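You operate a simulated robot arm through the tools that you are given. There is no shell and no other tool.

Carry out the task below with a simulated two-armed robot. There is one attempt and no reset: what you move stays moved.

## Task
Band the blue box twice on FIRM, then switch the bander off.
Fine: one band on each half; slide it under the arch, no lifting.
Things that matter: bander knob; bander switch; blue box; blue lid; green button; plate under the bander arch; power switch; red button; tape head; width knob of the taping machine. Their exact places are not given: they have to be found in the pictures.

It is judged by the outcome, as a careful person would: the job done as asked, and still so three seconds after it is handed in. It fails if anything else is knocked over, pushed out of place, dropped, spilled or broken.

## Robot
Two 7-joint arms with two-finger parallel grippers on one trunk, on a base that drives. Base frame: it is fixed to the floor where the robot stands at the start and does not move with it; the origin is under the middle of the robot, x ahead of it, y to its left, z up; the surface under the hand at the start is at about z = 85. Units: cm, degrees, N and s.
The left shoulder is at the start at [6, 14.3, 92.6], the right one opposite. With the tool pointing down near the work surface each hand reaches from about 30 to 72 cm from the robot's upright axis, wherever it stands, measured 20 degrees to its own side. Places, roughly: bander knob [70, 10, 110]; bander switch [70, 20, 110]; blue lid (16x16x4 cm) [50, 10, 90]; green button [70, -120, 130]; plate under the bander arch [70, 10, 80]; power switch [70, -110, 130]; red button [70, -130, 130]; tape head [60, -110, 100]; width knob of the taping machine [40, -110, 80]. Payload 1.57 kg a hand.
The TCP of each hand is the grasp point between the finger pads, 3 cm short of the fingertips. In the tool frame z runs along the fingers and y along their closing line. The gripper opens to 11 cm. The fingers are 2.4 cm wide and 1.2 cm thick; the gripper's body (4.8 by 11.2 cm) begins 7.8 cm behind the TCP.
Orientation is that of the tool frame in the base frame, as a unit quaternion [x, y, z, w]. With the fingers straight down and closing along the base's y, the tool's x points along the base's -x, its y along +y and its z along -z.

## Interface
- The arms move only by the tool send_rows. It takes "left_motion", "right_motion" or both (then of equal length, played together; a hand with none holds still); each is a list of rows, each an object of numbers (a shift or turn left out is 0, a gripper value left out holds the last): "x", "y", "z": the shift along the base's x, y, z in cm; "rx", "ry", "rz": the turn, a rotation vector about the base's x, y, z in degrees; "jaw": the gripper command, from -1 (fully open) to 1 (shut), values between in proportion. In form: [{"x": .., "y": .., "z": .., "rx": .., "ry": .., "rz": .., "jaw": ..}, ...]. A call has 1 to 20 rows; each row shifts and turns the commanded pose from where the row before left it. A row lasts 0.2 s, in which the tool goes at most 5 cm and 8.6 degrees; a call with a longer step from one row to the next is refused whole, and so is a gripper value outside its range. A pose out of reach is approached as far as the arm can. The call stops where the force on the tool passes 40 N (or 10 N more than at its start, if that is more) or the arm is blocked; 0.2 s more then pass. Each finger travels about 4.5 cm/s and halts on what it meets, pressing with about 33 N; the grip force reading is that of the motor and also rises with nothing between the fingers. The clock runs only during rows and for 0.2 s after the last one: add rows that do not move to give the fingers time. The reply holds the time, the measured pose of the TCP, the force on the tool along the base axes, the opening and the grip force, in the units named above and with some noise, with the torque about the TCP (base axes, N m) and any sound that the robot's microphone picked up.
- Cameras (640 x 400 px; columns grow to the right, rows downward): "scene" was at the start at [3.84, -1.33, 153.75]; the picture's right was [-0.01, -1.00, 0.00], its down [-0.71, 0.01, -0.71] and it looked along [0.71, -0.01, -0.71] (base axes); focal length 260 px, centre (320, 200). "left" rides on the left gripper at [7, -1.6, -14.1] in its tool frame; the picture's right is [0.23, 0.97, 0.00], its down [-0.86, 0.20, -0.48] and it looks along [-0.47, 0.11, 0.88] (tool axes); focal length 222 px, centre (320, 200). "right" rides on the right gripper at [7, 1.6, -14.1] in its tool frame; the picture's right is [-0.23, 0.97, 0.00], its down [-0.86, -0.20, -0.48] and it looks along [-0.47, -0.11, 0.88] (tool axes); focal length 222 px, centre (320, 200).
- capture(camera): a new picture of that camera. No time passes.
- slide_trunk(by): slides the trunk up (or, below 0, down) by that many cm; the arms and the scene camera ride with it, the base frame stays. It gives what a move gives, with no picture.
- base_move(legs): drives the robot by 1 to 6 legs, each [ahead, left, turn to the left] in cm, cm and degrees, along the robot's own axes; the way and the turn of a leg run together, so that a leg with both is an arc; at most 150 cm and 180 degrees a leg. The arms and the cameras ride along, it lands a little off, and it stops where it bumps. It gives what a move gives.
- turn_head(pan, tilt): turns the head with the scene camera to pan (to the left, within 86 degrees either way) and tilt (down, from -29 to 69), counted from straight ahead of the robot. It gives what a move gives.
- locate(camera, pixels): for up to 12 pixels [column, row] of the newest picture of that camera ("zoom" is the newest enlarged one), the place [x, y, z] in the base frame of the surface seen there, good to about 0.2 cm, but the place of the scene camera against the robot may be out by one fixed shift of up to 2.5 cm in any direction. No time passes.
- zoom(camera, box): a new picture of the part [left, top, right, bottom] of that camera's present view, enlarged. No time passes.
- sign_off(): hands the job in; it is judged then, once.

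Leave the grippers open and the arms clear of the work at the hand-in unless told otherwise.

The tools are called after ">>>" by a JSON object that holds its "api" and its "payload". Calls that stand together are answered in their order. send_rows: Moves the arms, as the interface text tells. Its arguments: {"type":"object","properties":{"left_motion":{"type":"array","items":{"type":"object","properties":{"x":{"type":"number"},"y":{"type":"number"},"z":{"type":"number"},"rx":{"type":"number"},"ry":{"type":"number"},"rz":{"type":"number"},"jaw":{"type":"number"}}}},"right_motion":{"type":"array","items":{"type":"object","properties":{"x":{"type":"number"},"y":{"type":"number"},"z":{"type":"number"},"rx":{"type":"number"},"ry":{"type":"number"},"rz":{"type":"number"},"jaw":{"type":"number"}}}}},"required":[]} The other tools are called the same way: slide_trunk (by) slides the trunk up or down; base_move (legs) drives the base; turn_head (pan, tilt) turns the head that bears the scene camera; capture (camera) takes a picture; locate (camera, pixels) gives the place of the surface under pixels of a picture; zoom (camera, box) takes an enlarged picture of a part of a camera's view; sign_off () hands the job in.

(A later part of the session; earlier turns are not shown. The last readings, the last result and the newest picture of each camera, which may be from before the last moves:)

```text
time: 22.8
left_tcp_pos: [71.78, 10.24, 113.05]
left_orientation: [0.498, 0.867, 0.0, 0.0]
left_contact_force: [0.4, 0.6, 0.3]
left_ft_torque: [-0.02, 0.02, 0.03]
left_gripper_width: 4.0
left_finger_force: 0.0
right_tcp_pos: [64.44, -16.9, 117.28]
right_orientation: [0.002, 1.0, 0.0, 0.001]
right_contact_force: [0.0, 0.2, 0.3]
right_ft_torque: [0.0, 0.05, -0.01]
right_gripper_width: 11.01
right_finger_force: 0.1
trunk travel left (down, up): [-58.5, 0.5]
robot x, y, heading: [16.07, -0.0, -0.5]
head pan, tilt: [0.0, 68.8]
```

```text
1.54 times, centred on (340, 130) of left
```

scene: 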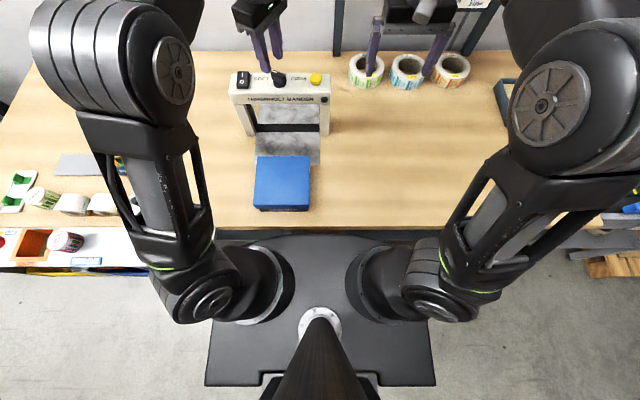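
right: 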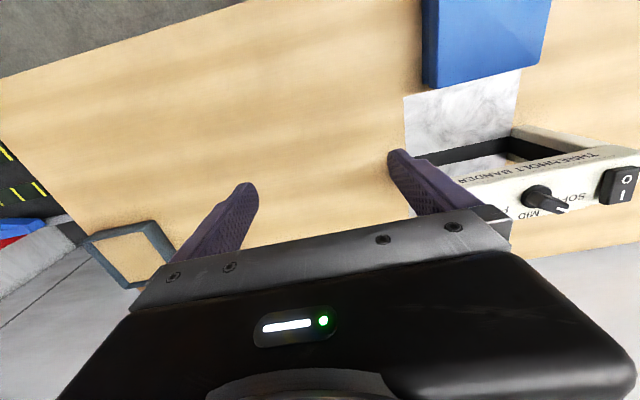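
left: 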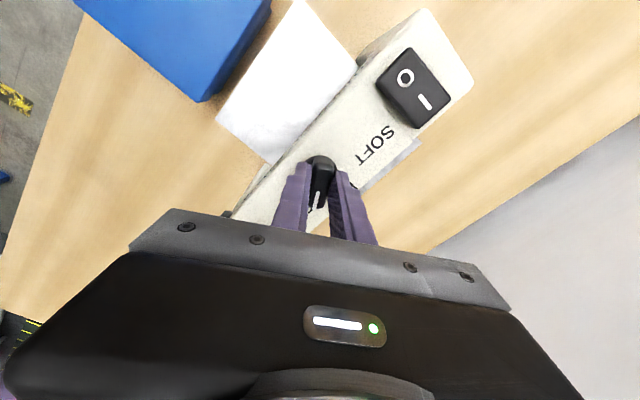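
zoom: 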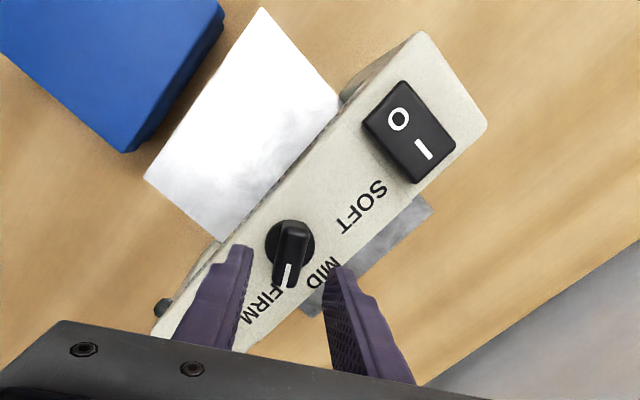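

The pointer now aims at the start of FIRM, mirroring how it aimed at the end of SOFT. I'll measure its angle.

>>> {"api": "locate", "payload": {"camera": "zoom", "pixels": [[290, 267], [288, 284], [294, 230], [290, 240], [297, 222]]}}

```text
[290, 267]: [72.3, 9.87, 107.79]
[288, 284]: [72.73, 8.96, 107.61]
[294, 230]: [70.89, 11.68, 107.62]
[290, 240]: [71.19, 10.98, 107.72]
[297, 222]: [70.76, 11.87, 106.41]
```

By the same measure as before, the pointer is about 65° right, a mirror of where it was at SOFT. The knob is set to FIRM. Next I'll take the left hand, closed and tilted slightly forward, over the I end of the switch.

>>> {"api": "send_rows", "payload": {"left_motion": [{"x": -0.4, "y": 1.35, "rz": 8.5, "jaw": 1}, {"x": -0.4, "y": 1.35, "rz": 8.5}, {"x": -0.4, "y": 1.35, "rz": 8.5}, {"x": -0.4, "y": 1.35, "rz": 8.5}, {"x": -0.4, "y": 1.35, "rz": 8.5}, {"y": 1.35, "rz": 8.5}, {"y": 1.3, "rz": 8.5}, {"ry": -7}, {"ry": -7}, {"ry": -6}, {"x": 2}, {"x": 2}, {}]}}

>>> {"api": "zoom", "payload": {"camera": "scene", "box": [200, 20, 340, 107]}}

```text
time: 25.6
left_tcp_pos: [73.74, 19.62, 113.17]
left_orientation: [0.003, 0.985, 0.0, 0.174]
left_contact_force: [-0.4, 0.1, -1.1]
left_ft_torque: [0.04, 0.02, 0.03]
left_gripper_width: 0.0
left_finger_force: 21.4
right_tcp_pos: [64.6, -16.94, 117.3]
right_orientation: [0.002, 1.0, -0.001, 0.001]
right_contact_force: [0.0, -0.5, 0.5]
right_ft_torque: [0.01, 0.01, 0.01]
right_gripper_width: 11.01
right_finger_force: 0.0
trunk travel left (down, up): [-58.5, 0.5]
robot x, y, heading: [15.75, -0.43, 0.0]
head pan, tilt: [0.0, 68.8]
```

```text
4.57 times, centred on (270, 64) of scene
```

zoom: 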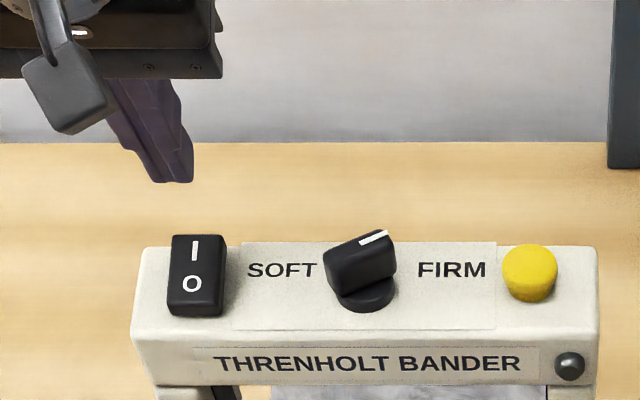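

The knob clearly mirrors its old SOFT position, now at FIRM. The hand is over the I end, so I'll go down and press in small steps.

>>> {"api": "send_rows", "payload": {"left_motion": [{"z": -1.5}, {"z": -1.5}, {"z": -0.4}, {"z": -0.2}, {"z": -0.2}, {}]}}

>>> {"api": "zoom", "payload": {"camera": "scene", "box": [200, 20, 340, 107]}}

```text
time: 27.0
left_tcp_pos: [73.78, 19.63, 109.25]
left_orientation: [0.003, 0.985, 0.0, 0.173]
left_contact_force: [0.1, -0.4, 0.3]
left_ft_torque: [0.02, 0.02, 0.03]
left_gripper_width: 0.0
left_finger_force: 21.8
right_tcp_pos: [64.49, -17.03, 117.34]
right_orientation: [0.001, 1.0, 0.0, 0.002]
right_contact_force: [-1.0, -0.3, -0.6]
right_ft_torque: [0.02, -0.03, 0.02]
right_gripper_width: 10.99
right_finger_force: 0.0
trunk travel left (down, up): [-58.5, 0.5]
robot x, y, heading: [15.54, 0.19, -0.3]
head pan, tilt: [0.0, 68.8]
heard: click
```

```text
4.57 times, centred on (270, 64) of scene
```

zoom: 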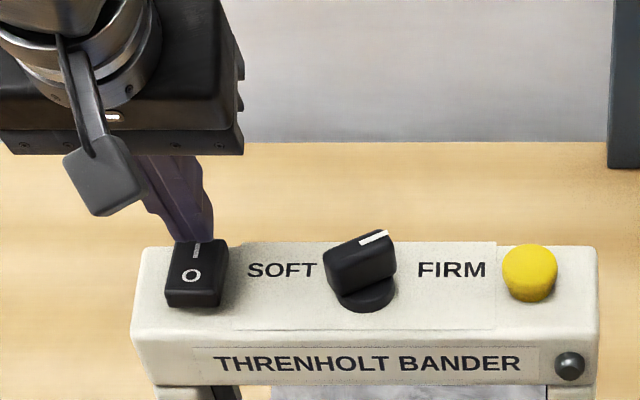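

I heard a click and the rocker is now tilted to I. I'll lift and check.

>>> {"api": "send_rows", "payload": {"left_motion": [{"z": 1.5}, {"z": 2}, {"z": 1}, {"x": -3}, {"x": -3}, {}]}}

>>> {"api": "zoom", "payload": {"camera": "scene", "box": [200, 40, 340, 127]}}

```text
time: 28.4
left_tcp_pos: [67.79, 19.64, 113.7]
left_orientation: [0.003, 0.985, 0.0, 0.172]
left_contact_force: [0.0, 0.5, 0.6]
left_ft_torque: [-0.01, -0.03, 0.03]
left_gripper_width: 0.0
left_finger_force: 21.3
right_tcp_pos: [64.5, -17.04, 117.25]
right_orientation: [0.002, 1.0, 0.0, 0.001]
right_contact_force: [-0.1, 0.0, 1.1]
right_ft_torque: [0.02, 0.0, -0.01]
right_gripper_width: 10.99
right_finger_force: 0.2
trunk travel left (down, up): [-58.5, 0.5]
robot x, y, heading: [16.34, 0.22, -0.4]
head pan, tilt: [0.0, 68.8]
```

```text
4.57 times, centred on (270, 84) of scene
```

zoom: 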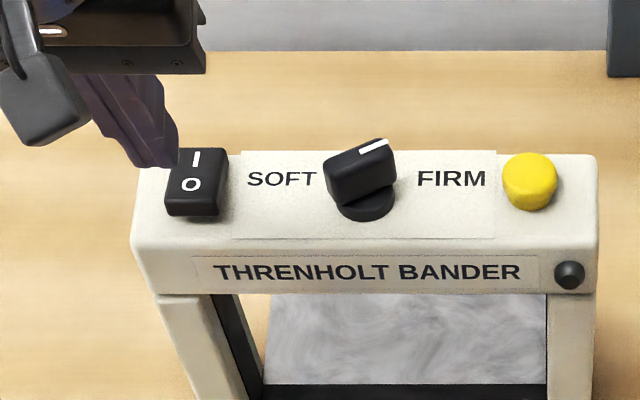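

The rocker is now down on the I side. Next I'll measure the box, plate and arch opening for the pushes.

>>> {"api": "capture", "payload": {"camera": "scene"}}

>>> {"api": "zoom", "payload": {"camera": "scene", "box": [220, 90, 348, 220]}}

```text
taken
```

scene: 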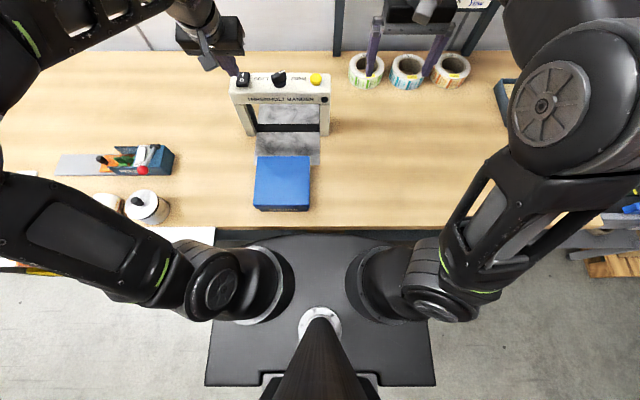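

```text
3.08 times, centred on (284, 155) of scene
```

zoom: 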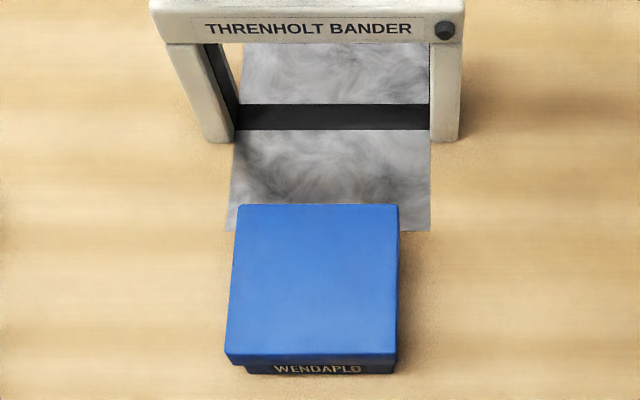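

>>> {"api": "locate", "payload": {"camera": "zoom", "pixels": [[240, 208], [396, 208], [395, 350], [229, 350], [248, 105], [248, 128], [425, 105], [425, 128], [231, 140], [432, 140], [428, 229], [230, 225]]}}

>>> {"api": "locate", "payload": {"camera": "scene", "pixels": [[258, 207], [305, 209], [284, 207], [284, 210], [325, 130], [247, 130], [252, 120], [322, 118]]}}

```text
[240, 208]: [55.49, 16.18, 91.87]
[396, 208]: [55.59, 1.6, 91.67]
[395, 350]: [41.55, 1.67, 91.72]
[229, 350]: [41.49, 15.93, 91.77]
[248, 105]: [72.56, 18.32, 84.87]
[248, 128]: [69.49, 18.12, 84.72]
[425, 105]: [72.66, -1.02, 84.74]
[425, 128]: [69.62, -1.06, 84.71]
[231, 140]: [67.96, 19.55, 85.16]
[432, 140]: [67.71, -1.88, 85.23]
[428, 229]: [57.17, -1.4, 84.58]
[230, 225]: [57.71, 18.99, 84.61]
```

```text
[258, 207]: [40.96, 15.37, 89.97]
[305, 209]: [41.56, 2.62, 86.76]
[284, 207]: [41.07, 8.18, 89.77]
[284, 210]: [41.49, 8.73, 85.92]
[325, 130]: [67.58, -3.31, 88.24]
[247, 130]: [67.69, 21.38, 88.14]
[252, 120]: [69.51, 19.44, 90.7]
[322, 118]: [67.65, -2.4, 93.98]
```

With the shift applied:
- **Box lid:** x 42.3–57.2, y 2.6–17.6, centre about [49.7, 10.1].
- **Band strip:** x 70.8–73.9, centre 72.35.
- **Arch opening:** y 0 to 20, centred on 10.

I plan a first push with the box's near face at about 61.2, so the band falls on the far half. The second push takes the near face to about 68.7, so the band falls on the near half. I'll back the base off to start behind the box.

>>> {"api": "base_move", "payload": {"legs": [[-11, 0, 0]]}}

>>> {"api": "send_rows", "payload": {"left_motion": [{"x": -4, "ry": 7, "jaw": -1}, {"x": -4, "ry": 7}, {"x": -4, "ry": 6}, {"x": -3, "y": -3}, {"x": -3, "y": -3.5}, {"y": -3.1}, {}]}}

```text
time: 29.6
left_tcp_pos: [56.66, 19.93, 113.93]
left_orientation: [0.002, 0.985, 0.001, 0.174]
left_contact_force: [-0.3, 0.5, 0.2]
left_ft_torque: [-0.01, -0.02, -0.02]
left_gripper_width: 0.0
left_finger_force: 21.8
right_tcp_pos: [53.5, -16.99, 117.34]
right_orientation: [0.001, 1.0, 0.0, 0.002]
right_contact_force: [-0.4, 0.8, 0.7]
right_ft_torque: [0.01, -0.04, -0.03]
right_gripper_width: 10.99
right_finger_force: 0.1
trunk travel left (down, up): [-58.5, 0.5]
robot x, y, heading: [4.85, -0.18, -0.3]
head pan, tilt: [0.0, 68.8]
```

```text
time: 31.2
left_tcp_pos: [38.81, 10.17, 113.69]
left_orientation: [0.002, 1.0, 0.0, 0.0]
left_contact_force: [0.6, 0.1, 0.0]
left_ft_torque: [-0.02, -0.02, 0.01]
left_gripper_width: 11.0
left_finger_force: 0.0
right_tcp_pos: [53.52, -16.99, 117.4]
right_orientation: [0.002, 1.0, 0.0, 0.002]
right_contact_force: [0.0, -0.2, -0.3]
right_ft_torque: [-0.03, 0.01, 0.03]
right_gripper_width: 11.0
right_finger_force: 0.0
trunk travel left (down, up): [-58.5, 0.5]
robot x, y, heading: [5.05, -0.22, -0.4]
head pan, tilt: [0.0, 68.8]
```

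The left hand is open in front of the box at x 38.8. I'll go down most of the way and look.

>>> {"api": "send_rows", "payload": {"left_motion": [{"z": -4}, {"z": -4}, {"z": -4}, {"z": -4}, {"z": -2.5}, {}]}}

>>> {"api": "capture", "payload": {"camera": "left"}}

>>> {"api": "capture", "payload": {"camera": "scene"}}

```text
time: 32.6
left_tcp_pos: [38.73, 10.09, 95.32]
left_orientation: [0.003, 1.0, 0.0, 0.0]
left_contact_force: [-0.2, 0.0, -1.0]
left_ft_torque: [0.0, 0.02, -0.02]
left_gripper_width: 11.0
left_finger_force: 0.0
right_tcp_pos: [53.58, -16.94, 117.32]
right_orientation: [0.001, 1.0, 0.0, 0.001]
right_contact_force: [0.8, 0.0, -0.1]
right_ft_torque: [0.0, 0.03, 0.04]
right_gripper_width: 11.0
right_finger_force: 0.0
trunk travel left (down, up): [-58.5, 0.5]
robot x, y, heading: [5.32, 0.09, -0.6]
head pan, tilt: [0.0, 68.8]
```

```text
taken
```

left: 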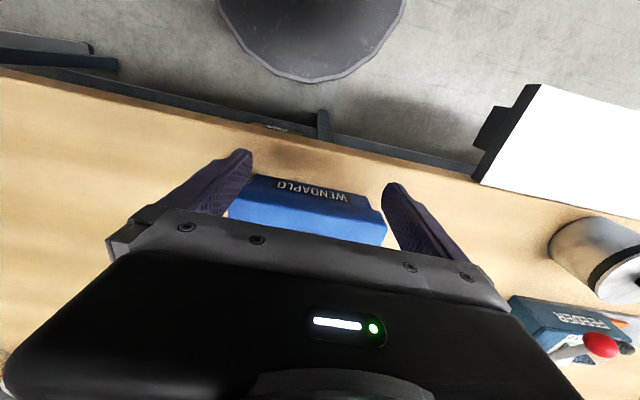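

```text
taken
```

scene: 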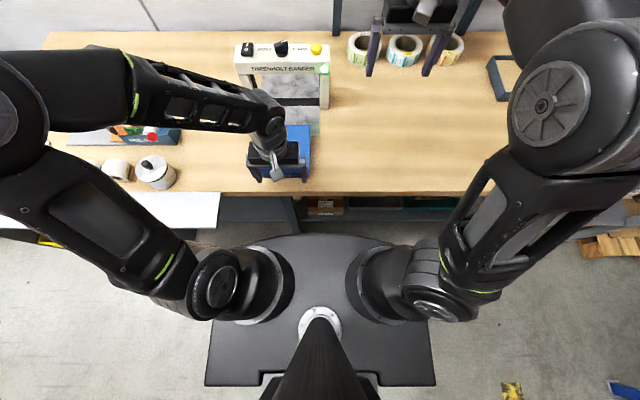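

The bander's lamp at (324,69) now glows green, so it is ready. I'll measure the box's near face from the left hand camera.

>>> {"api": "locate", "payload": {"camera": "left", "pixels": [[250, 195], [300, 205], [360, 213], [310, 190], [260, 180], [345, 197], [375, 235], [243, 175], [340, 175]]}}

>>> {"api": "zoom", "payload": {"camera": "scene", "box": [220, 30, 345, 110]}}

```text
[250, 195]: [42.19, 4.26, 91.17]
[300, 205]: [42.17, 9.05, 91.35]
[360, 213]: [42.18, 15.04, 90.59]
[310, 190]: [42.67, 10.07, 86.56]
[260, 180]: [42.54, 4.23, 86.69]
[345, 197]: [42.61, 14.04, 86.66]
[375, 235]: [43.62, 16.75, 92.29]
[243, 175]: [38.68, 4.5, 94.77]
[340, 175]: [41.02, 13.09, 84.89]
```

```text
5.00 times, centred on (282, 70) of scene
```

zoom: 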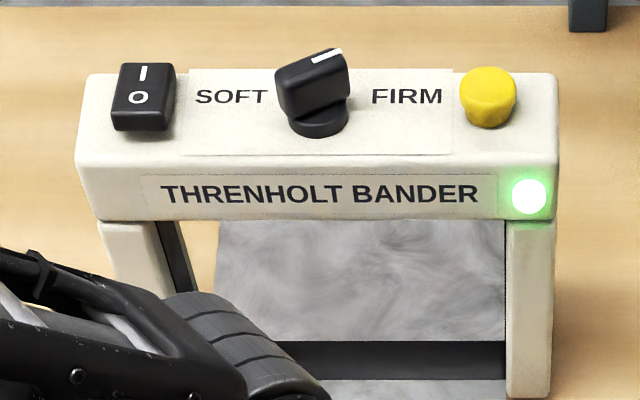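

The lid's near face is at x 42.2, y 4–15 seen flat, so the hand is centred. I'll lower to z≈89.3 and start pushing gently.

>>> {"api": "send_rows", "payload": {"left_motion": [{"z": -2}, {"z": -2}, {"z": -2}, {"x": 1}, {"x": 0.8}, {"x": 0.5}, {"x": 0.5}, {"x": 0.7}, {"x": 1}, {"x": 1}, {"x": 1}, {}]}}

>>> {"api": "capture", "payload": {"camera": "scene"}}

>>> {"api": "capture", "payload": {"camera": "left"}}

```text
time: 35.2
left_tcp_pos: [45.42, 10.08, 89.27]
left_orientation: [0.003, 1.0, 0.0, 0.0]
left_contact_force: [0.3, 0.1, 0.0]
left_ft_torque: [0.02, 0.02, -0.02]
left_gripper_width: 10.98
left_finger_force: 0.2
right_tcp_pos: [53.62, -16.87, 117.24]
right_orientation: [0.002, 1.0, 0.0, 0.002]
right_contact_force: [0.3, -0.5, 0.2]
right_ft_torque: [0.02, -0.02, -0.02]
right_gripper_width: 11.01
right_finger_force: 0.1
trunk travel left (down, up): [-58.5, 0.5]
robot x, y, heading: [5.28, -0.23, -0.3]
head pan, tilt: [0.0, 68.8]
```

```text
taken
```

scene: 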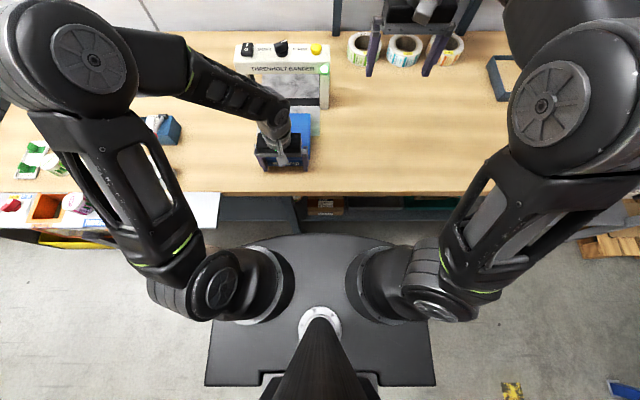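

```text
taken
```

left: 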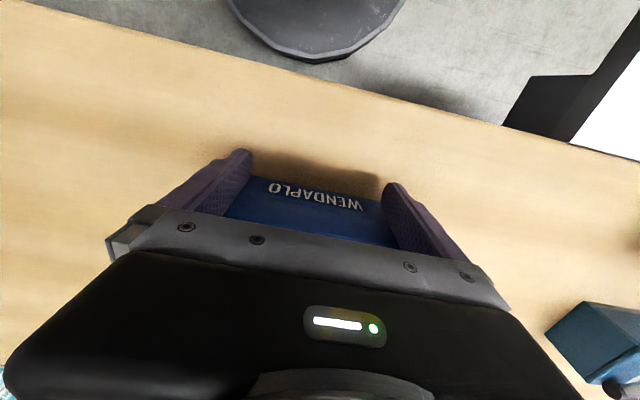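

The box slides smoothly with the hand. I'll check its near face, then continue.

>>> {"api": "locate", "payload": {"camera": "left", "pixels": [[262, 195], [320, 205], [365, 215], [310, 193]]}}

>>> {"api": "send_rows", "payload": {"left_motion": [{"x": 1}, {"x": 1}, {"x": 1}, {"x": 1}, {"x": 1}, {"x": 1}, {"x": 1}, {"x": 1}, {}]}}

>>> {"api": "capture", "payload": {"camera": "scene"}}

>>> {"api": "capture", "payload": {"camera": "left"}}

```text
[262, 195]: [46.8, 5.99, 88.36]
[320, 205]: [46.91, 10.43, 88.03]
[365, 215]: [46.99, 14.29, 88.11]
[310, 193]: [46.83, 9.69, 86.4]
```

```text
time: 37.2
left_tcp_pos: [53.34, 10.28, 89.21]
left_orientation: [0.003, 1.0, -0.001, -0.001]
left_contact_force: [-0.9, -0.2, 0.1]
left_ft_torque: [0.02, -0.01, -0.02]
left_gripper_width: 11.01
left_finger_force: 0.1
right_tcp_pos: [53.55, -17.0, 117.43]
right_orientation: [0.002, 1.0, 0.0, 0.002]
right_contact_force: [0.2, 1.1, 0.7]
right_ft_torque: [0.0, -0.04, -0.01]
right_gripper_width: 11.0
right_finger_force: 0.0
trunk travel left (down, up): [-58.5, 0.5]
robot x, y, heading: [5.09, 0.03, -0.0]
head pan, tilt: [0.0, 68.8]
```

```text
taken
```

scene: 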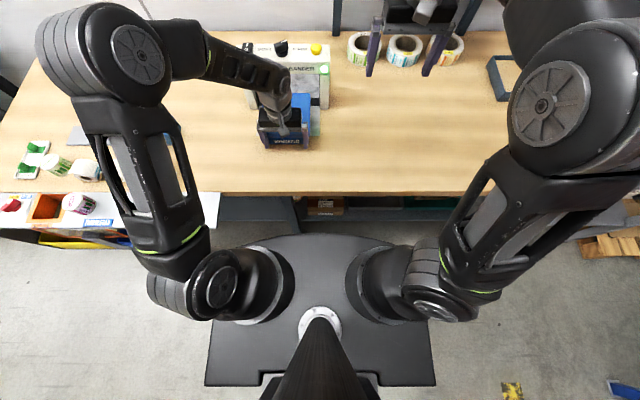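

```text
taken
```

left: 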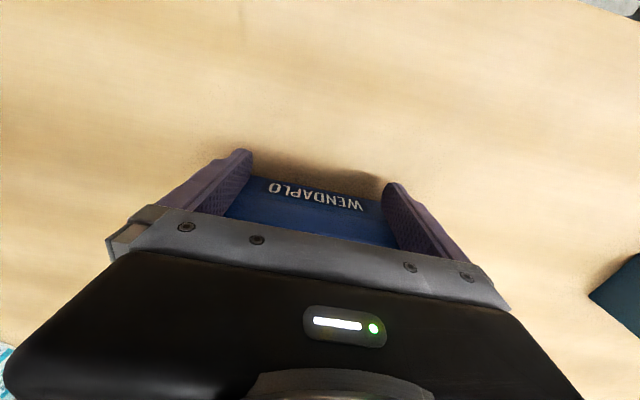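

Good, the box is still square to the hand. Before it enters the arch I'll check its sides against the legs with the right hand camera.

>>> {"api": "capture", "payload": {"camera": "right"}}

>>> {"api": "locate", "payload": {"camera": "left", "pixels": [[262, 195], [320, 205], [365, 215], [310, 193]]}}

>>> {"api": "zoom", "payload": {"camera": "scene", "box": [235, 30, 345, 160]}}

```text
taken
```

right: 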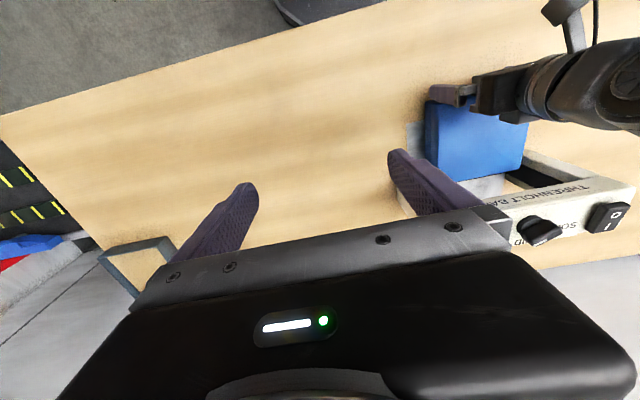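

```text
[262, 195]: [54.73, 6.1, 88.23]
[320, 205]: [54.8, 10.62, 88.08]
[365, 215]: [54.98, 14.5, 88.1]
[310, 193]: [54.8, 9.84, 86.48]
```

```text
3.08 times, centred on (290, 95) of scene
```

zoom: 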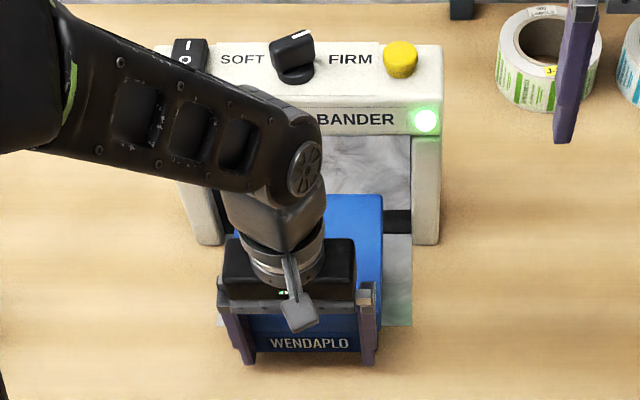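

>>> {"api": "locate", "payload": {"camera": "zoom", "pixels": [[375, 200], [375, 280], [410, 235], [240, 215], [222, 225], [320, 200], [395, 212], [395, 232], [414, 225]]}}

>>> {"api": "locate", "payload": {"camera": "right", "pixels": [[428, 170], [430, 110], [436, 165], [526, 130], [520, 165], [520, 185]]}}

```text
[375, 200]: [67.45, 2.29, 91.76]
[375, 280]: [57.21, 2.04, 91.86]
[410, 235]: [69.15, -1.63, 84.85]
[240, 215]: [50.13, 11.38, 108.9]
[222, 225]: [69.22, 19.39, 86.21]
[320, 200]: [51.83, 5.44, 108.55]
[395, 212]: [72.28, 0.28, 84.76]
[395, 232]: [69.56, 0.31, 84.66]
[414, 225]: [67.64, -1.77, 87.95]
```

```text
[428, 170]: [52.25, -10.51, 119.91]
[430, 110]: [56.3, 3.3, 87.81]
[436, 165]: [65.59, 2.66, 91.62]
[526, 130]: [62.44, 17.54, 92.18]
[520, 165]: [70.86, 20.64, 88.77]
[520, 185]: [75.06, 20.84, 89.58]
```

The box has about 2.5–3 cm clearance on each side of the arch. I'll push 6.8 cm more to put the strip over the middle of the far half.

>>> {"api": "send_rows", "payload": {"left_motion": [{"x": 1}, {"x": 1}, {"x": 1}, {"x": 1}, {"x": 1}, {"x": 1}, {"x": 0.7}, {}]}}

>>> {"api": "capture", "payload": {"camera": "left"}}

>>> {"api": "zoom", "payload": {"camera": "scene", "box": [235, 30, 345, 160]}}

>>> {"api": "capture", "payload": {"camera": "right"}}

```text
time: 39.0
left_tcp_pos: [60.09, 10.12, 89.35]
left_orientation: [0.002, 1.0, 0.0, 0.0]
left_contact_force: [-0.1, -0.7, 0.3]
left_ft_torque: [0.02, -0.03, 0.02]
left_gripper_width: 10.98
left_finger_force: 0.0
right_tcp_pos: [53.55, -16.86, 117.26]
right_orientation: [0.002, 1.0, 0.0, 0.0]
right_contact_force: [0.7, 0.4, -0.2]
right_ft_torque: [0.0, 0.01, 0.0]
right_gripper_width: 10.99
right_finger_force: 0.1
trunk travel left (down, up): [-58.5, 0.5]
robot x, y, heading: [4.87, -0.48, -0.2]
head pan, tilt: [0.0, 68.8]
```

```text
taken
```

left: 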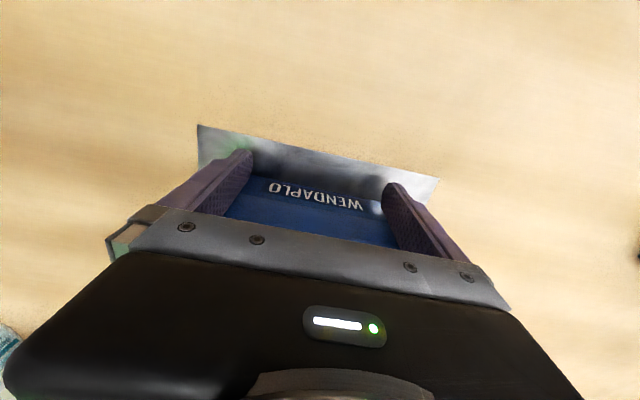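

```text
3.08 times, centred on (290, 95) of scene
```

zoom: 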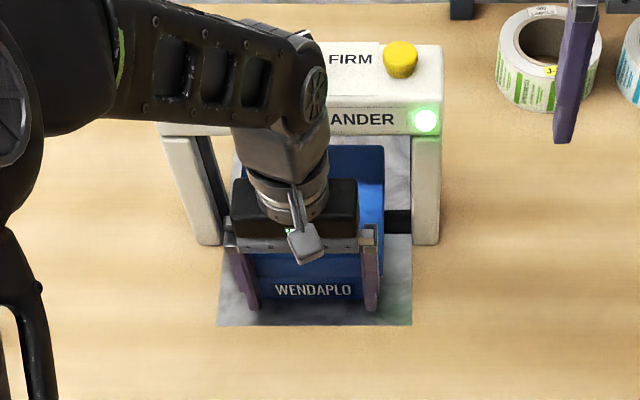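

```text
taken
```

right: 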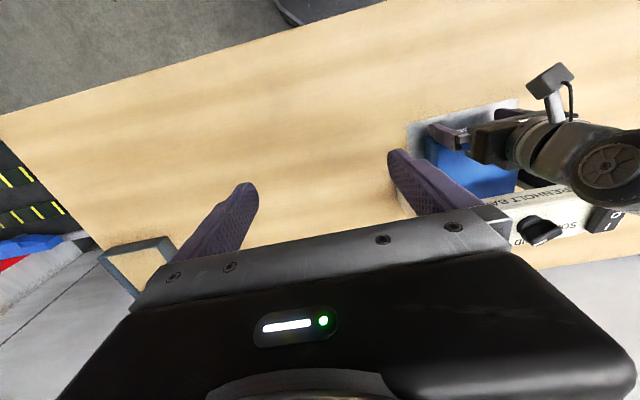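

The box is well under the arch. I'll confirm the face position, then back the left hand off and up to the left so the right hand has room for the button.

>>> {"api": "locate", "payload": {"camera": "left", "pixels": [[262, 195], [320, 205], [365, 215], [310, 193]]}}

>>> {"api": "send_rows", "payload": {"left_motion": [{"x": -1.5}, {"x": -1.5}, {"x": -1, "z": 3}, {"z": 4}, {"z": 4}, {"z": 4, "y": 2}, {"z": 4, "y": 3}, {"z": 3, "y": 3}, {"y": 4}, {}]}}

>>> {"api": "capture", "payload": {"camera": "scene"}}

>>> {"api": "zoom", "payload": {"camera": "scene", "box": [225, 30, 355, 160]}}

```text
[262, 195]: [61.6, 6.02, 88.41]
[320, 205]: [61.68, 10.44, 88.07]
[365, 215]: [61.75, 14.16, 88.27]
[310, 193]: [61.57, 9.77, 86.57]
```

```text
time: 41.2
left_tcp_pos: [56.2, 22.26, 111.37]
left_orientation: [0.002, 1.0, 0.0, 0.0]
left_contact_force: [-0.4, 0.1, -0.4]
left_ft_torque: [0.0, 0.0, 0.03]
left_gripper_width: 11.02
left_finger_force: 0.1
right_tcp_pos: [53.54, -17.0, 117.31]
right_orientation: [0.002, 1.0, 0.001, 0.001]
right_contact_force: [0.1, 0.5, 0.2]
right_ft_torque: [0.0, -0.02, 0.03]
right_gripper_width: 10.98
right_finger_force: 0.1
trunk travel left (down, up): [-58.5, 0.5]
robot x, y, heading: [5.44, -0.3, -0.4]
head pan, tilt: [0.0, 68.8]
```

```text
taken
```

scene: 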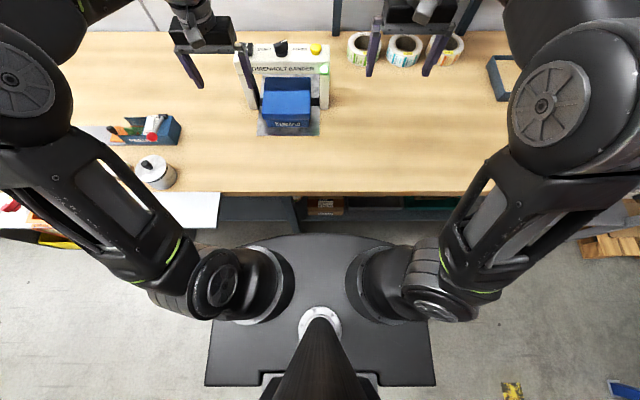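

```text
3.08 times, centred on (290, 95) of scene
```

zoom: 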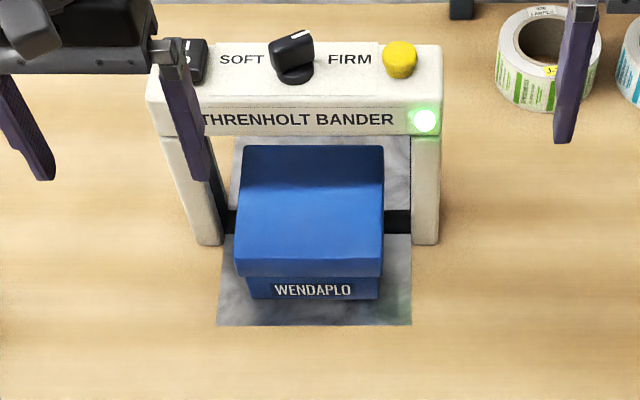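

The box is free under the arch. I'll measure the lid and the strip so I know the strip meets the far half.

>>> {"api": "locate", "payload": {"camera": "zoom", "pixels": [[310, 150], [250, 150], [380, 150], [310, 255], [240, 258], [378, 258], [395, 212], [395, 233], [378, 200]]}}

```text
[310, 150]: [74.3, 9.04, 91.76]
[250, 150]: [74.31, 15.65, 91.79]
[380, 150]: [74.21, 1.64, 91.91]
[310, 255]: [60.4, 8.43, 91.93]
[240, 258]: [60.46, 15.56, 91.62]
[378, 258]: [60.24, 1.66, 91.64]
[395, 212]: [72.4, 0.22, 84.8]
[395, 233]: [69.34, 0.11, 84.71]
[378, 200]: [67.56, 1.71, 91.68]
```

In the same scene frame, the lid spans 60.0–74.9 with its centre at 67.4. The strip centre is at 70.9, which is in the middle of the far half. Next I'll bring the right hand, closed and tilted forward, over the yellow button.

>>> {"api": "send_rows", "payload": {"right_motion": [{"ry": -7, "jaw": 1}, {"ry": -7}, {"ry": -7}, {"ry": -7}, {"ry": -7}, {"x": 3, "y": 3}, {"x": 3, "y": 3}, {"x": 3, "y": 3}, {"x": 3, "y": 3}, {"x": 3, "y": 3}, {"x": 2.6, "y": 2.5}, {}]}}

>>> {"api": "zoom", "payload": {"camera": "scene", "box": [225, 0, 385, 110]}}

```text
time: 43.8
left_tcp_pos: [56.18, 22.08, 111.36]
left_orientation: [0.002, 1.0, 0.0, 0.0]
left_contact_force: [-0.5, -0.2, 1.1]
left_ft_torque: [0.02, 0.01, 0.06]
left_gripper_width: 11.0
left_finger_force: 0.2
right_tcp_pos: [71.18, 0.42, 117.31]
right_orientation: [0.003, 0.953, 0.0, 0.302]
right_contact_force: [-0.4, 0.2, -0.3]
right_ft_torque: [0.0, 0.0, -0.01]
right_gripper_width: 0.0
right_finger_force: 20.8
trunk travel left (down, up): [-58.5, 0.5]
robot x, y, heading: [5.15, -0.36, -0.2]
head pan, tilt: [0.0, 68.8]
```

```text
3.64 times, centred on (305, 55) of scene
```

zoom: 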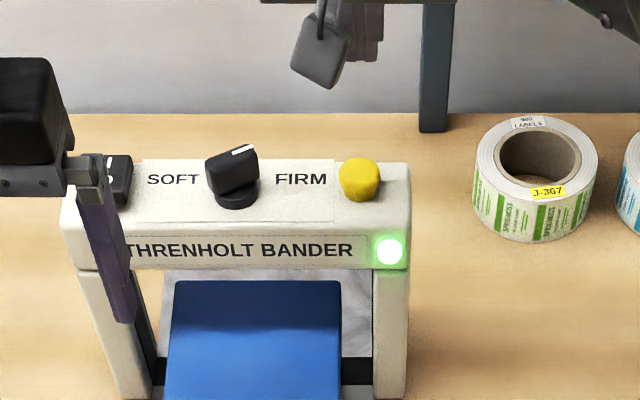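

The right hand is above the button at (360,180) of this zoom. I'll go down and press in small steps.

>>> {"api": "send_rows", "payload": {"right_motion": [{"z": -2.5}, {"z": -2.5}, {"z": -1.8}, {"z": -0.6}, {"z": -0.3}, {"z": -0.2}, {}]}}

>>> {"api": "zoom", "payload": {"camera": "scene", "box": [225, 0, 385, 110]}}

```text
time: 45.4
left_tcp_pos: [56.32, 22.21, 111.31]
left_orientation: [0.002, 1.0, 0.0, 0.0]
left_contact_force: [0.0, 0.4, 0.2]
left_ft_torque: [-0.02, 0.02, -0.01]
left_gripper_width: 11.01
left_finger_force: 0.1
right_tcp_pos: [71.21, 0.39, 109.45]
right_orientation: [0.001, 0.953, 0.001, 0.302]
right_contact_force: [-0.2, 0.4, -1.0]
right_ft_torque: [0.0, 0.0, 0.0]
right_gripper_width: 0.0
right_finger_force: 21.5
trunk travel left (down, up): [-58.5, 0.5]
robot x, y, heading: [4.98, -0.08, -0.3]
head pan, tilt: [0.0, 68.8]
```

```text
3.64 times, centred on (305, 55) of scene
```

zoom: 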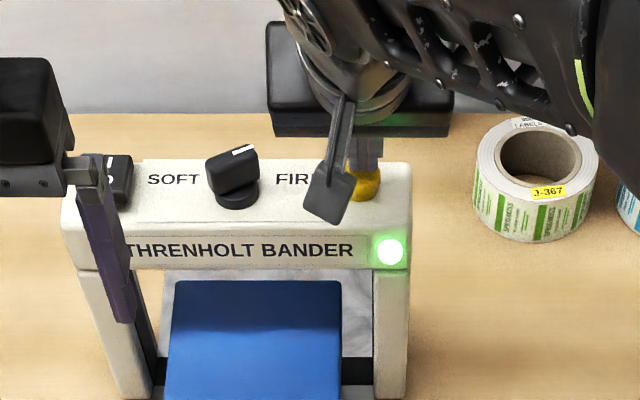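

No contact yet, so I'll press further, 0.2 cm at a time.

>>> {"api": "send_rows", "payload": {"right_motion": [{"z": -0.2}, {"z": -0.2}, {"z": -0.2}, {}]}}

```text
time: 46.4
left_tcp_pos: [56.35, 22.32, 111.39]
left_orientation: [0.003, 1.0, 0.0, 0.0]
left_contact_force: [0.7, -0.6, -0.6]
left_ft_torque: [0.0, -0.03, 0.01]
left_gripper_width: 10.98
left_finger_force: 0.1
right_tcp_pos: [71.24, 0.6, 108.76]
right_orientation: [0.001, 0.953, 0.001, 0.303]
right_contact_force: [0.4, -1.3, 3.0]
right_ft_torque: [-0.07, 0.01, -0.01]
right_gripper_width: 0.0
right_finger_force: 21.1
trunk travel left (down, up): [-58.5, 0.5]
robot x, y, heading: [5.17, -0.07, -0.3]
head pan, tilt: [0.0, 68.8]
heard: click
```

A click was heard. I'll lift straight off and wait a moment, listening for the banding.

>>> {"api": "send_rows", "payload": {"right_motion": [{"z": 1}, {"z": 2.5}, {"z": 2.5}, {}, {}, {}, {}]}}

>>> {"api": "zoom", "payload": {"camera": "scene", "box": [225, 30, 355, 160]}}

```text
time: 48.0
left_tcp_pos: [56.21, 22.17, 111.22]
left_orientation: [0.002, 1.0, 0.001, 0.0]
left_contact_force: [0.5, -0.2, 0.2]
left_ft_torque: [0.0, -0.01, -0.04]
left_gripper_width: 11.0
left_finger_force: 0.1
right_tcp_pos: [71.08, 0.53, 114.78]
right_orientation: [0.001, 0.953, 0.001, 0.302]
right_contact_force: [0.3, -0.4, -0.2]
right_ft_torque: [0.01, 0.0, -0.02]
right_gripper_width: 0.0
right_finger_force: 22.0
trunk travel left (down, up): [-58.5, 0.5]
robot x, y, heading: [5.0, -0.3, -0.3]
head pan, tilt: [0.0, 68.8]
```

```text
3.08 times, centred on (290, 95) of scene
```

zoom: 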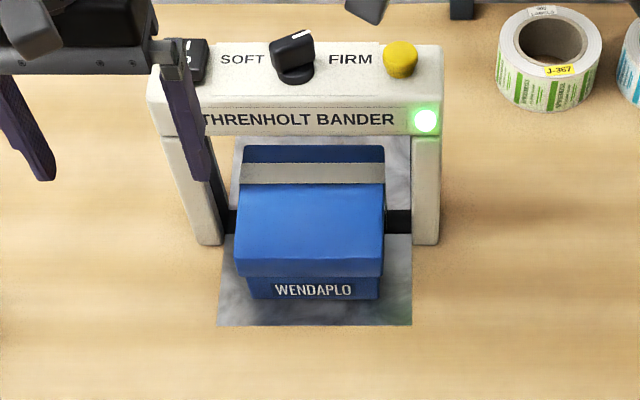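

The grey band is on the far half of the box. Next I'll move the right hand aside and bring the left, tilted 30° forward, behind the box for the second push.

>>> {"api": "send_rows", "payload": {"right_motion": [{"x": -3, "y": -3}, {"x": -3, "y": -3}, {"x": -3, "y": -3}, {"x": -3, "y": -3}, {"x": -3, "y": -3}, {"x": -2, "y": -3}, {}, {}, {}, {}, {}, {}], "left_motion": [{"x": -1}, {"x": -1}, {"x": -1}, {"x": -1.2}, {"ry": -7.5}, {"ry": -7.5}, {"ry": -7.5}, {"ry": -7.5, "y": -3}, {"y": -3}, {"y": -3}, {"y": -3.2}, {}]}}

>>> {"api": "capture", "payload": {"camera": "scene"}}

```text
time: 50.6
left_tcp_pos: [51.81, 10.01, 111.27]
left_orientation: [0.003, 0.966, 0.001, 0.258]
left_contact_force: [-0.3, -0.2, 0.5]
left_ft_torque: [0.02, 0.01, 0.01]
left_gripper_width: 11.0
left_finger_force: 0.0
right_tcp_pos: [54.08, -17.34, 114.78]
right_orientation: [0.002, 0.953, 0.0, 0.302]
right_contact_force: [-0.1, 0.0, 0.3]
right_ft_torque: [0.0, 0.03, -0.02]
right_gripper_width: 0.0
right_finger_force: 21.0
trunk travel left (down, up): [-58.5, 0.5]
robot x, y, heading: [4.63, -0.32, -0.2]
head pan, tilt: [0.0, 68.8]
```

```text
taken
```

scene: 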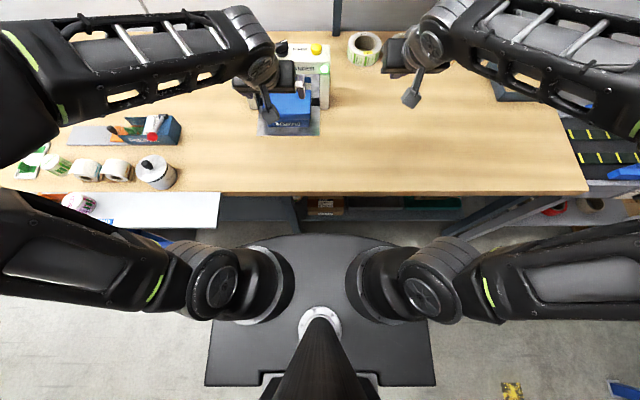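

Now I'll lower the left hand behind the box to z≈89.3 at x≈52.

>>> {"api": "send_rows", "payload": {"left_motion": [{"z": -4}, {"z": -4}, {"z": -4}, {"z": -4}, {"z": -3}, {"z": -2}, {"z": -1}, {}]}}

>>> {"api": "capture", "payload": {"camera": "left"}}

>>> {"api": "zoom", "payload": {"camera": "scene", "box": [225, 30, 355, 160]}}

```text
time: 52.4
left_tcp_pos: [51.77, 9.91, 89.14]
left_orientation: [0.003, 0.966, 0.0, 0.259]
left_contact_force: [0.3, 0.0, -0.2]
left_ft_torque: [0.0, 0.03, 0.01]
left_gripper_width: 11.0
left_finger_force: 0.1
right_tcp_pos: [54.17, -17.36, 114.7]
right_orientation: [0.001, 0.953, 0.001, 0.302]
right_contact_force: [0.1, 0.8, 0.5]
right_ft_torque: [0.0, 0.01, 0.01]
right_gripper_width: 0.0
right_finger_force: 21.5
trunk travel left (down, up): [-58.5, 0.5]
robot x, y, heading: [4.8, -0.0, -0.1]
head pan, tilt: [0.0, 68.8]
```

```text
taken
```

left: 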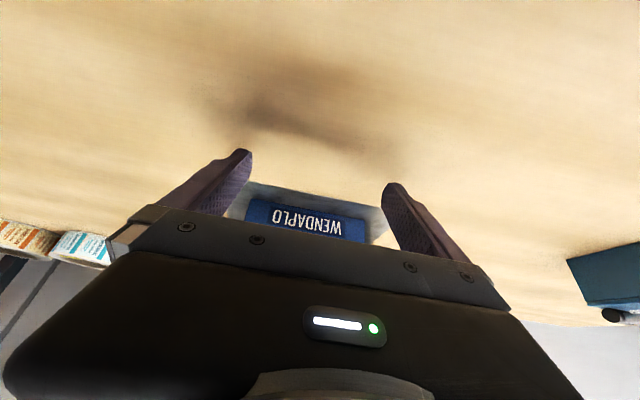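

```text
3.08 times, centred on (290, 95) of scene
```

zoom: 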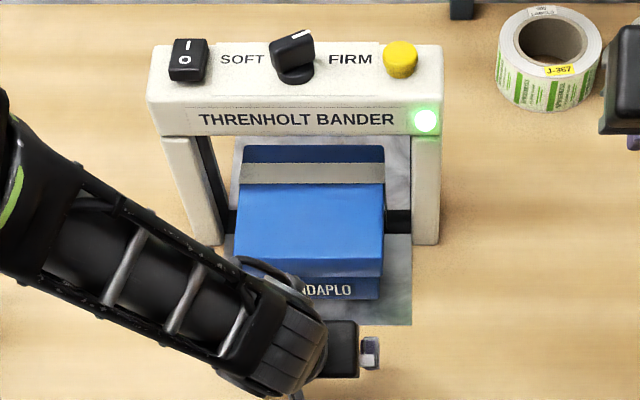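

>>> {"api": "locate", "payload": {"camera": "left", "pixels": [[255, 205], [355, 228], [305, 205], [305, 230], [248, 215], [363, 235]]}}

>>> {"api": "send_rows", "payload": {"left_motion": [{"x": 2}, {"x": 2}, {"x": 1}, {"x": 0.7}, {"x": 0.7}, {"x": 0.7}, {"x": 0.7}, {"x": 0.7}, {}]}}

>>> {"api": "capture", "payload": {"camera": "left"}}

>>> {"api": "zoom", "payload": {"camera": "scene", "box": [225, 30, 355, 160]}}

```text
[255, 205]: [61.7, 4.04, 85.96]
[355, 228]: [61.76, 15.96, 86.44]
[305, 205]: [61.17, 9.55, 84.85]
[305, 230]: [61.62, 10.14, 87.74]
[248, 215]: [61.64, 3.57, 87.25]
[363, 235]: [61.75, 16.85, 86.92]
```

```text
time: 54.4
left_tcp_pos: [60.38, 9.95, 89.37]
left_orientation: [0.003, 0.966, 0.0, 0.257]
left_contact_force: [-0.8, 0.4, -0.1]
left_ft_torque: [0.03, 0.0, -0.01]
left_gripper_width: 11.01
left_finger_force: 0.0
right_tcp_pos: [54.38, -17.36, 114.76]
right_orientation: [0.001, 0.954, 0.001, 0.301]
right_contact_force: [-0.2, -0.1, 0.7]
right_ft_torque: [0.05, 0.02, -0.03]
right_gripper_width: 0.01
right_finger_force: 21.2
trunk travel left (down, up): [-58.5, 0.5]
robot x, y, heading: [4.92, 0.1, 0.1]
head pan, tilt: [0.0, 68.8]
```

```text
taken
```

left: 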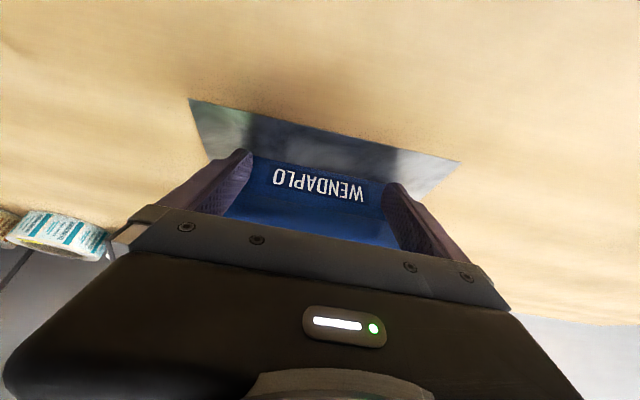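

```text
3.08 times, centred on (290, 95) of scene
```

zoom: 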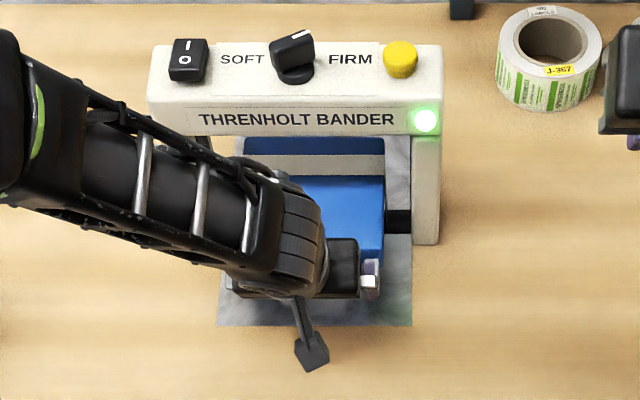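

>>> {"api": "locate", "payload": {"camera": "left", "pixels": [[265, 190], [365, 215], [310, 200]]}}

>>> {"api": "send_rows", "payload": {"left_motion": [{"x": 0.8}, {"x": 0.8}, {"x": 0.8}, {"x": 0.8}, {"x": 0.8}, {}]}}

>>> {"api": "capture", "payload": {"camera": "left"}}

```text
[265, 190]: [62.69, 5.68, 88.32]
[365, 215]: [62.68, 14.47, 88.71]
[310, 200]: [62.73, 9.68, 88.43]
```

```text
time: 55.8
left_tcp_pos: [64.34, 9.94, 89.23]
left_orientation: [0.003, 0.966, 0.001, 0.259]
left_contact_force: [-0.2, -0.3, 0.7]
left_ft_torque: [-0.01, 0.02, 0.0]
left_gripper_width: 10.99
left_finger_force: 0.1
right_tcp_pos: [54.14, -17.3, 114.83]
right_orientation: [0.001, 0.953, 0.001, 0.302]
right_contact_force: [0.1, 0.5, -0.9]
right_ft_torque: [-0.04, 0.0, 0.03]
right_gripper_width: 0.02
right_finger_force: 21.5
trunk travel left (down, up): [-58.5, 0.5]
robot x, y, heading: [4.99, -0.28, -0.3]
head pan, tilt: [0.0, 68.8]
```

```text
taken
```

left: 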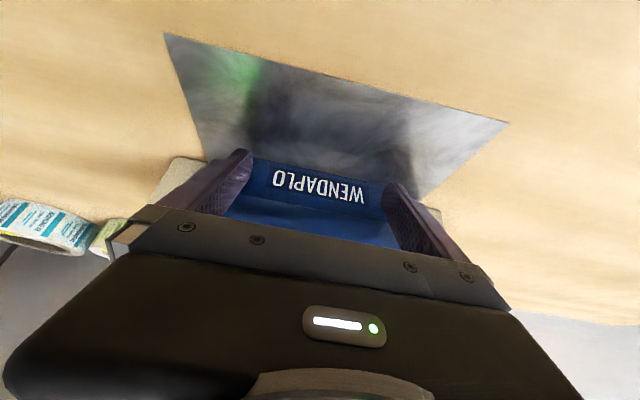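

>>> {"api": "locate", "payload": {"camera": "left", "pixels": [[270, 178], [320, 187], [365, 200], [300, 175], [310, 200], [310, 215]]}}

>>> {"api": "zoom", "payload": {"camera": "scene", "box": [225, 30, 355, 160]}}

```text
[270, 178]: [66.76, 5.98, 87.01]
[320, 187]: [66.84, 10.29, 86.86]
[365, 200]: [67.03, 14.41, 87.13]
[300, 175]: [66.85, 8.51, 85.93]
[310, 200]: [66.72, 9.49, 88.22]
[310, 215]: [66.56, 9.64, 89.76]
```

```text
3.08 times, centred on (290, 95) of scene
```

zoom: 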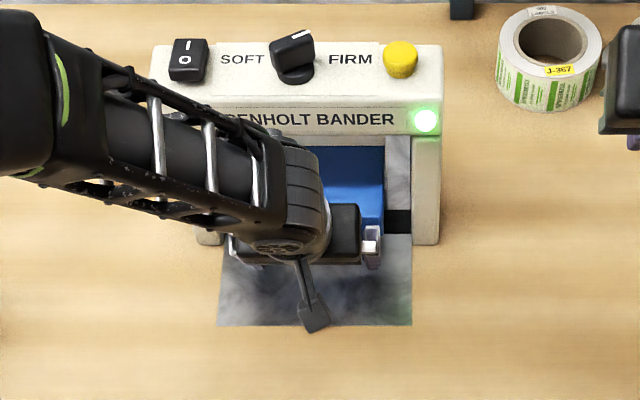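

The body's near face is at x 66.85, so I need about 2.1 cm more. I'll push on slowly.

>>> {"api": "send_rows", "payload": {"left_motion": [{"x": 0.7}, {"x": 0.7}, {"x": 0.6}, {}]}}

>>> {"api": "capture", "payload": {"camera": "left"}}

>>> {"api": "locate", "payload": {"camera": "left", "pixels": [[270, 178], [320, 187], [365, 200], [300, 175]]}}

```text
time: 56.8
left_tcp_pos: [66.36, 9.96, 89.3]
left_orientation: [0.003, 0.966, 0.001, 0.259]
left_contact_force: [0.1, -0.3, 0.2]
left_ft_torque: [0.0, -0.02, -0.04]
left_gripper_width: 10.99
left_finger_force: 0.1
right_tcp_pos: [54.25, -17.29, 114.87]
right_orientation: [0.002, 0.954, 0.0, 0.301]
right_contact_force: [0.9, 0.5, -0.3]
right_ft_torque: [0.04, 0.03, -0.04]
right_gripper_width: 0.0
right_finger_force: 21.3
trunk travel left (down, up): [-58.5, 0.5]
robot x, y, heading: [4.77, -0.05, -0.3]
head pan, tilt: [0.0, 68.8]
```

```text
taken
```

left: 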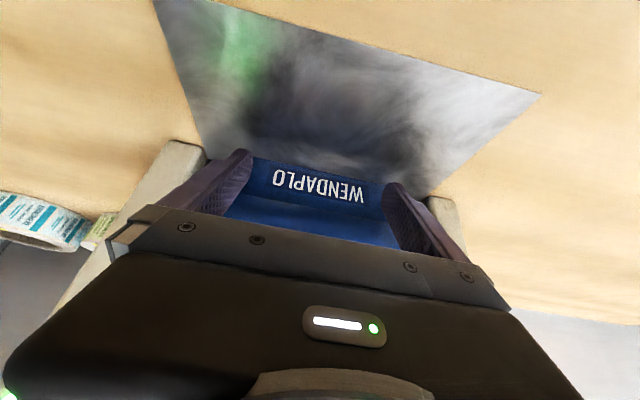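

```text
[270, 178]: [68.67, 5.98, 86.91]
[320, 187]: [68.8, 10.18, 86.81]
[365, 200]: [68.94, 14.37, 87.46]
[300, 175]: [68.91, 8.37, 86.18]
```

The near face is at x 68.85, so the strip lies about 3.5–3.9 cm into the near half. I'll back the left hand out, then up and left.

>>> {"api": "send_rows", "payload": {"left_motion": [{"x": -2}, {"x": -3}, {"x": -3}, {"x": -3, "z": 2}, {"x": -2, "z": 4}, {"z": 4}, {"z": 4}, {"z": 4, "y": 3}, {"z": 4, "y": 4}, {"y": 4}, {}]}}

>>> {"api": "capture", "payload": {"camera": "scene"}}

>>> {"api": "zoom", "payload": {"camera": "scene", "box": [225, 30, 355, 160]}}

```text
refused: row 9 steps farther than a row can; nothing moved
```

```text
taken
```

scene: 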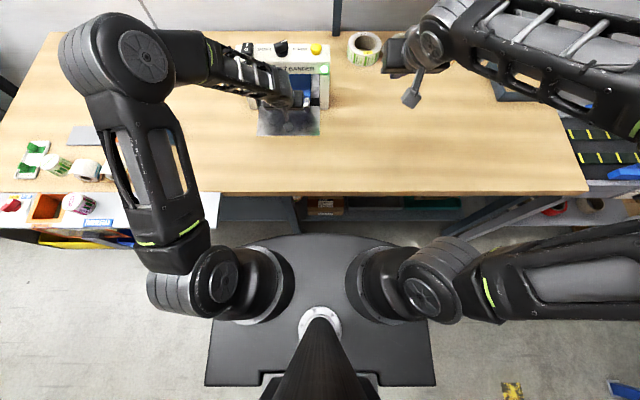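

```text
3.08 times, centred on (290, 95) of scene
```

zoom: 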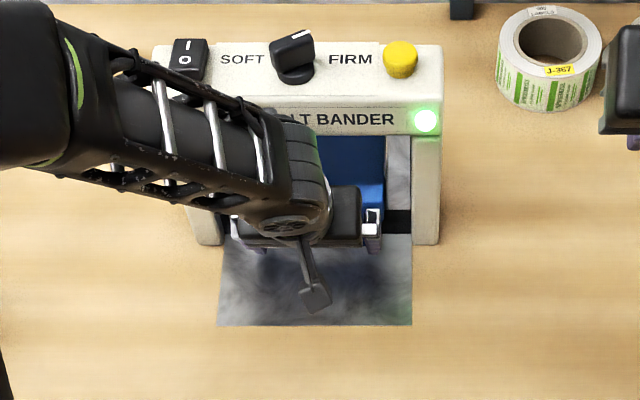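

That call was refused because one step was too long, so nothing moved. I'll resend with shorter steps.

>>> {"api": "send_rows", "payload": {"left_motion": [{"x": -2}, {"x": -3}, {"x": -3}, {"x": -3, "z": 2}, {"x": -2, "z": 4}, {"z": 4}, {"z": 4}, {"z": 3, "y": 3}, {"z": 3, "y": 3}, {"y": 4}, {"y": 2}, {}]}}

>>> {"api": "capture", "payload": {"camera": "scene"}}

>>> {"api": "zoom", "payload": {"camera": "scene", "box": [225, 30, 355, 160]}}

```text
time: 59.4
left_tcp_pos: [53.44, 22.0, 109.46]
left_orientation: [0.002, 0.966, 0.001, 0.259]
left_contact_force: [0.2, 0.1, -0.3]
left_ft_torque: [0.0, 0.02, -0.01]
left_gripper_width: 11.0
left_finger_force: 0.1
right_tcp_pos: [54.2, -17.42, 114.82]
right_orientation: [0.001, 0.953, 0.001, 0.302]
right_contact_force: [-0.4, -0.4, -0.4]
right_ft_torque: [-0.02, -0.02, 0.0]
right_gripper_width: 0.0
right_finger_force: 21.4
trunk travel left (down, up): [-58.5, 0.5]
robot x, y, heading: [4.84, -0.23, 0.1]
head pan, tilt: [0.0, 68.8]
```

```text
taken
```

scene: 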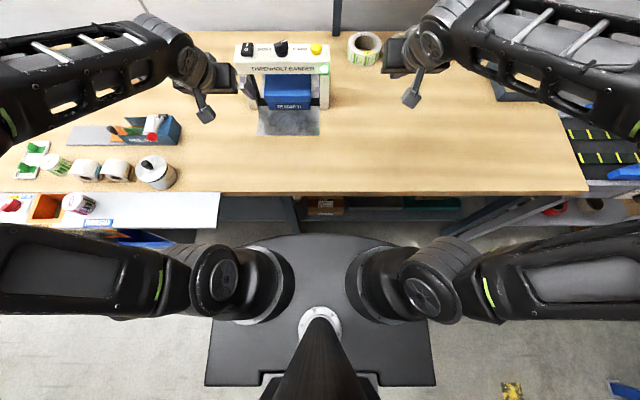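

```text
3.08 times, centred on (290, 95) of scene
```

zoom: 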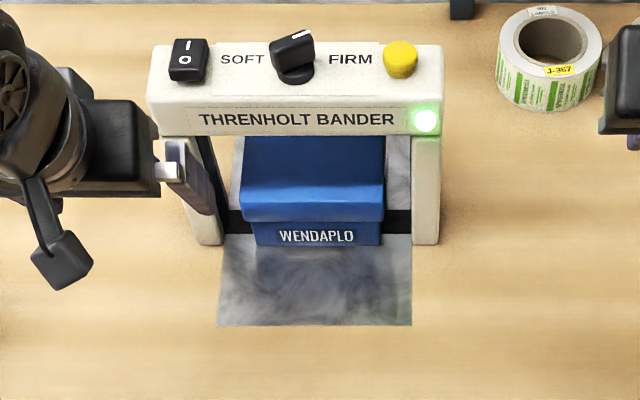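

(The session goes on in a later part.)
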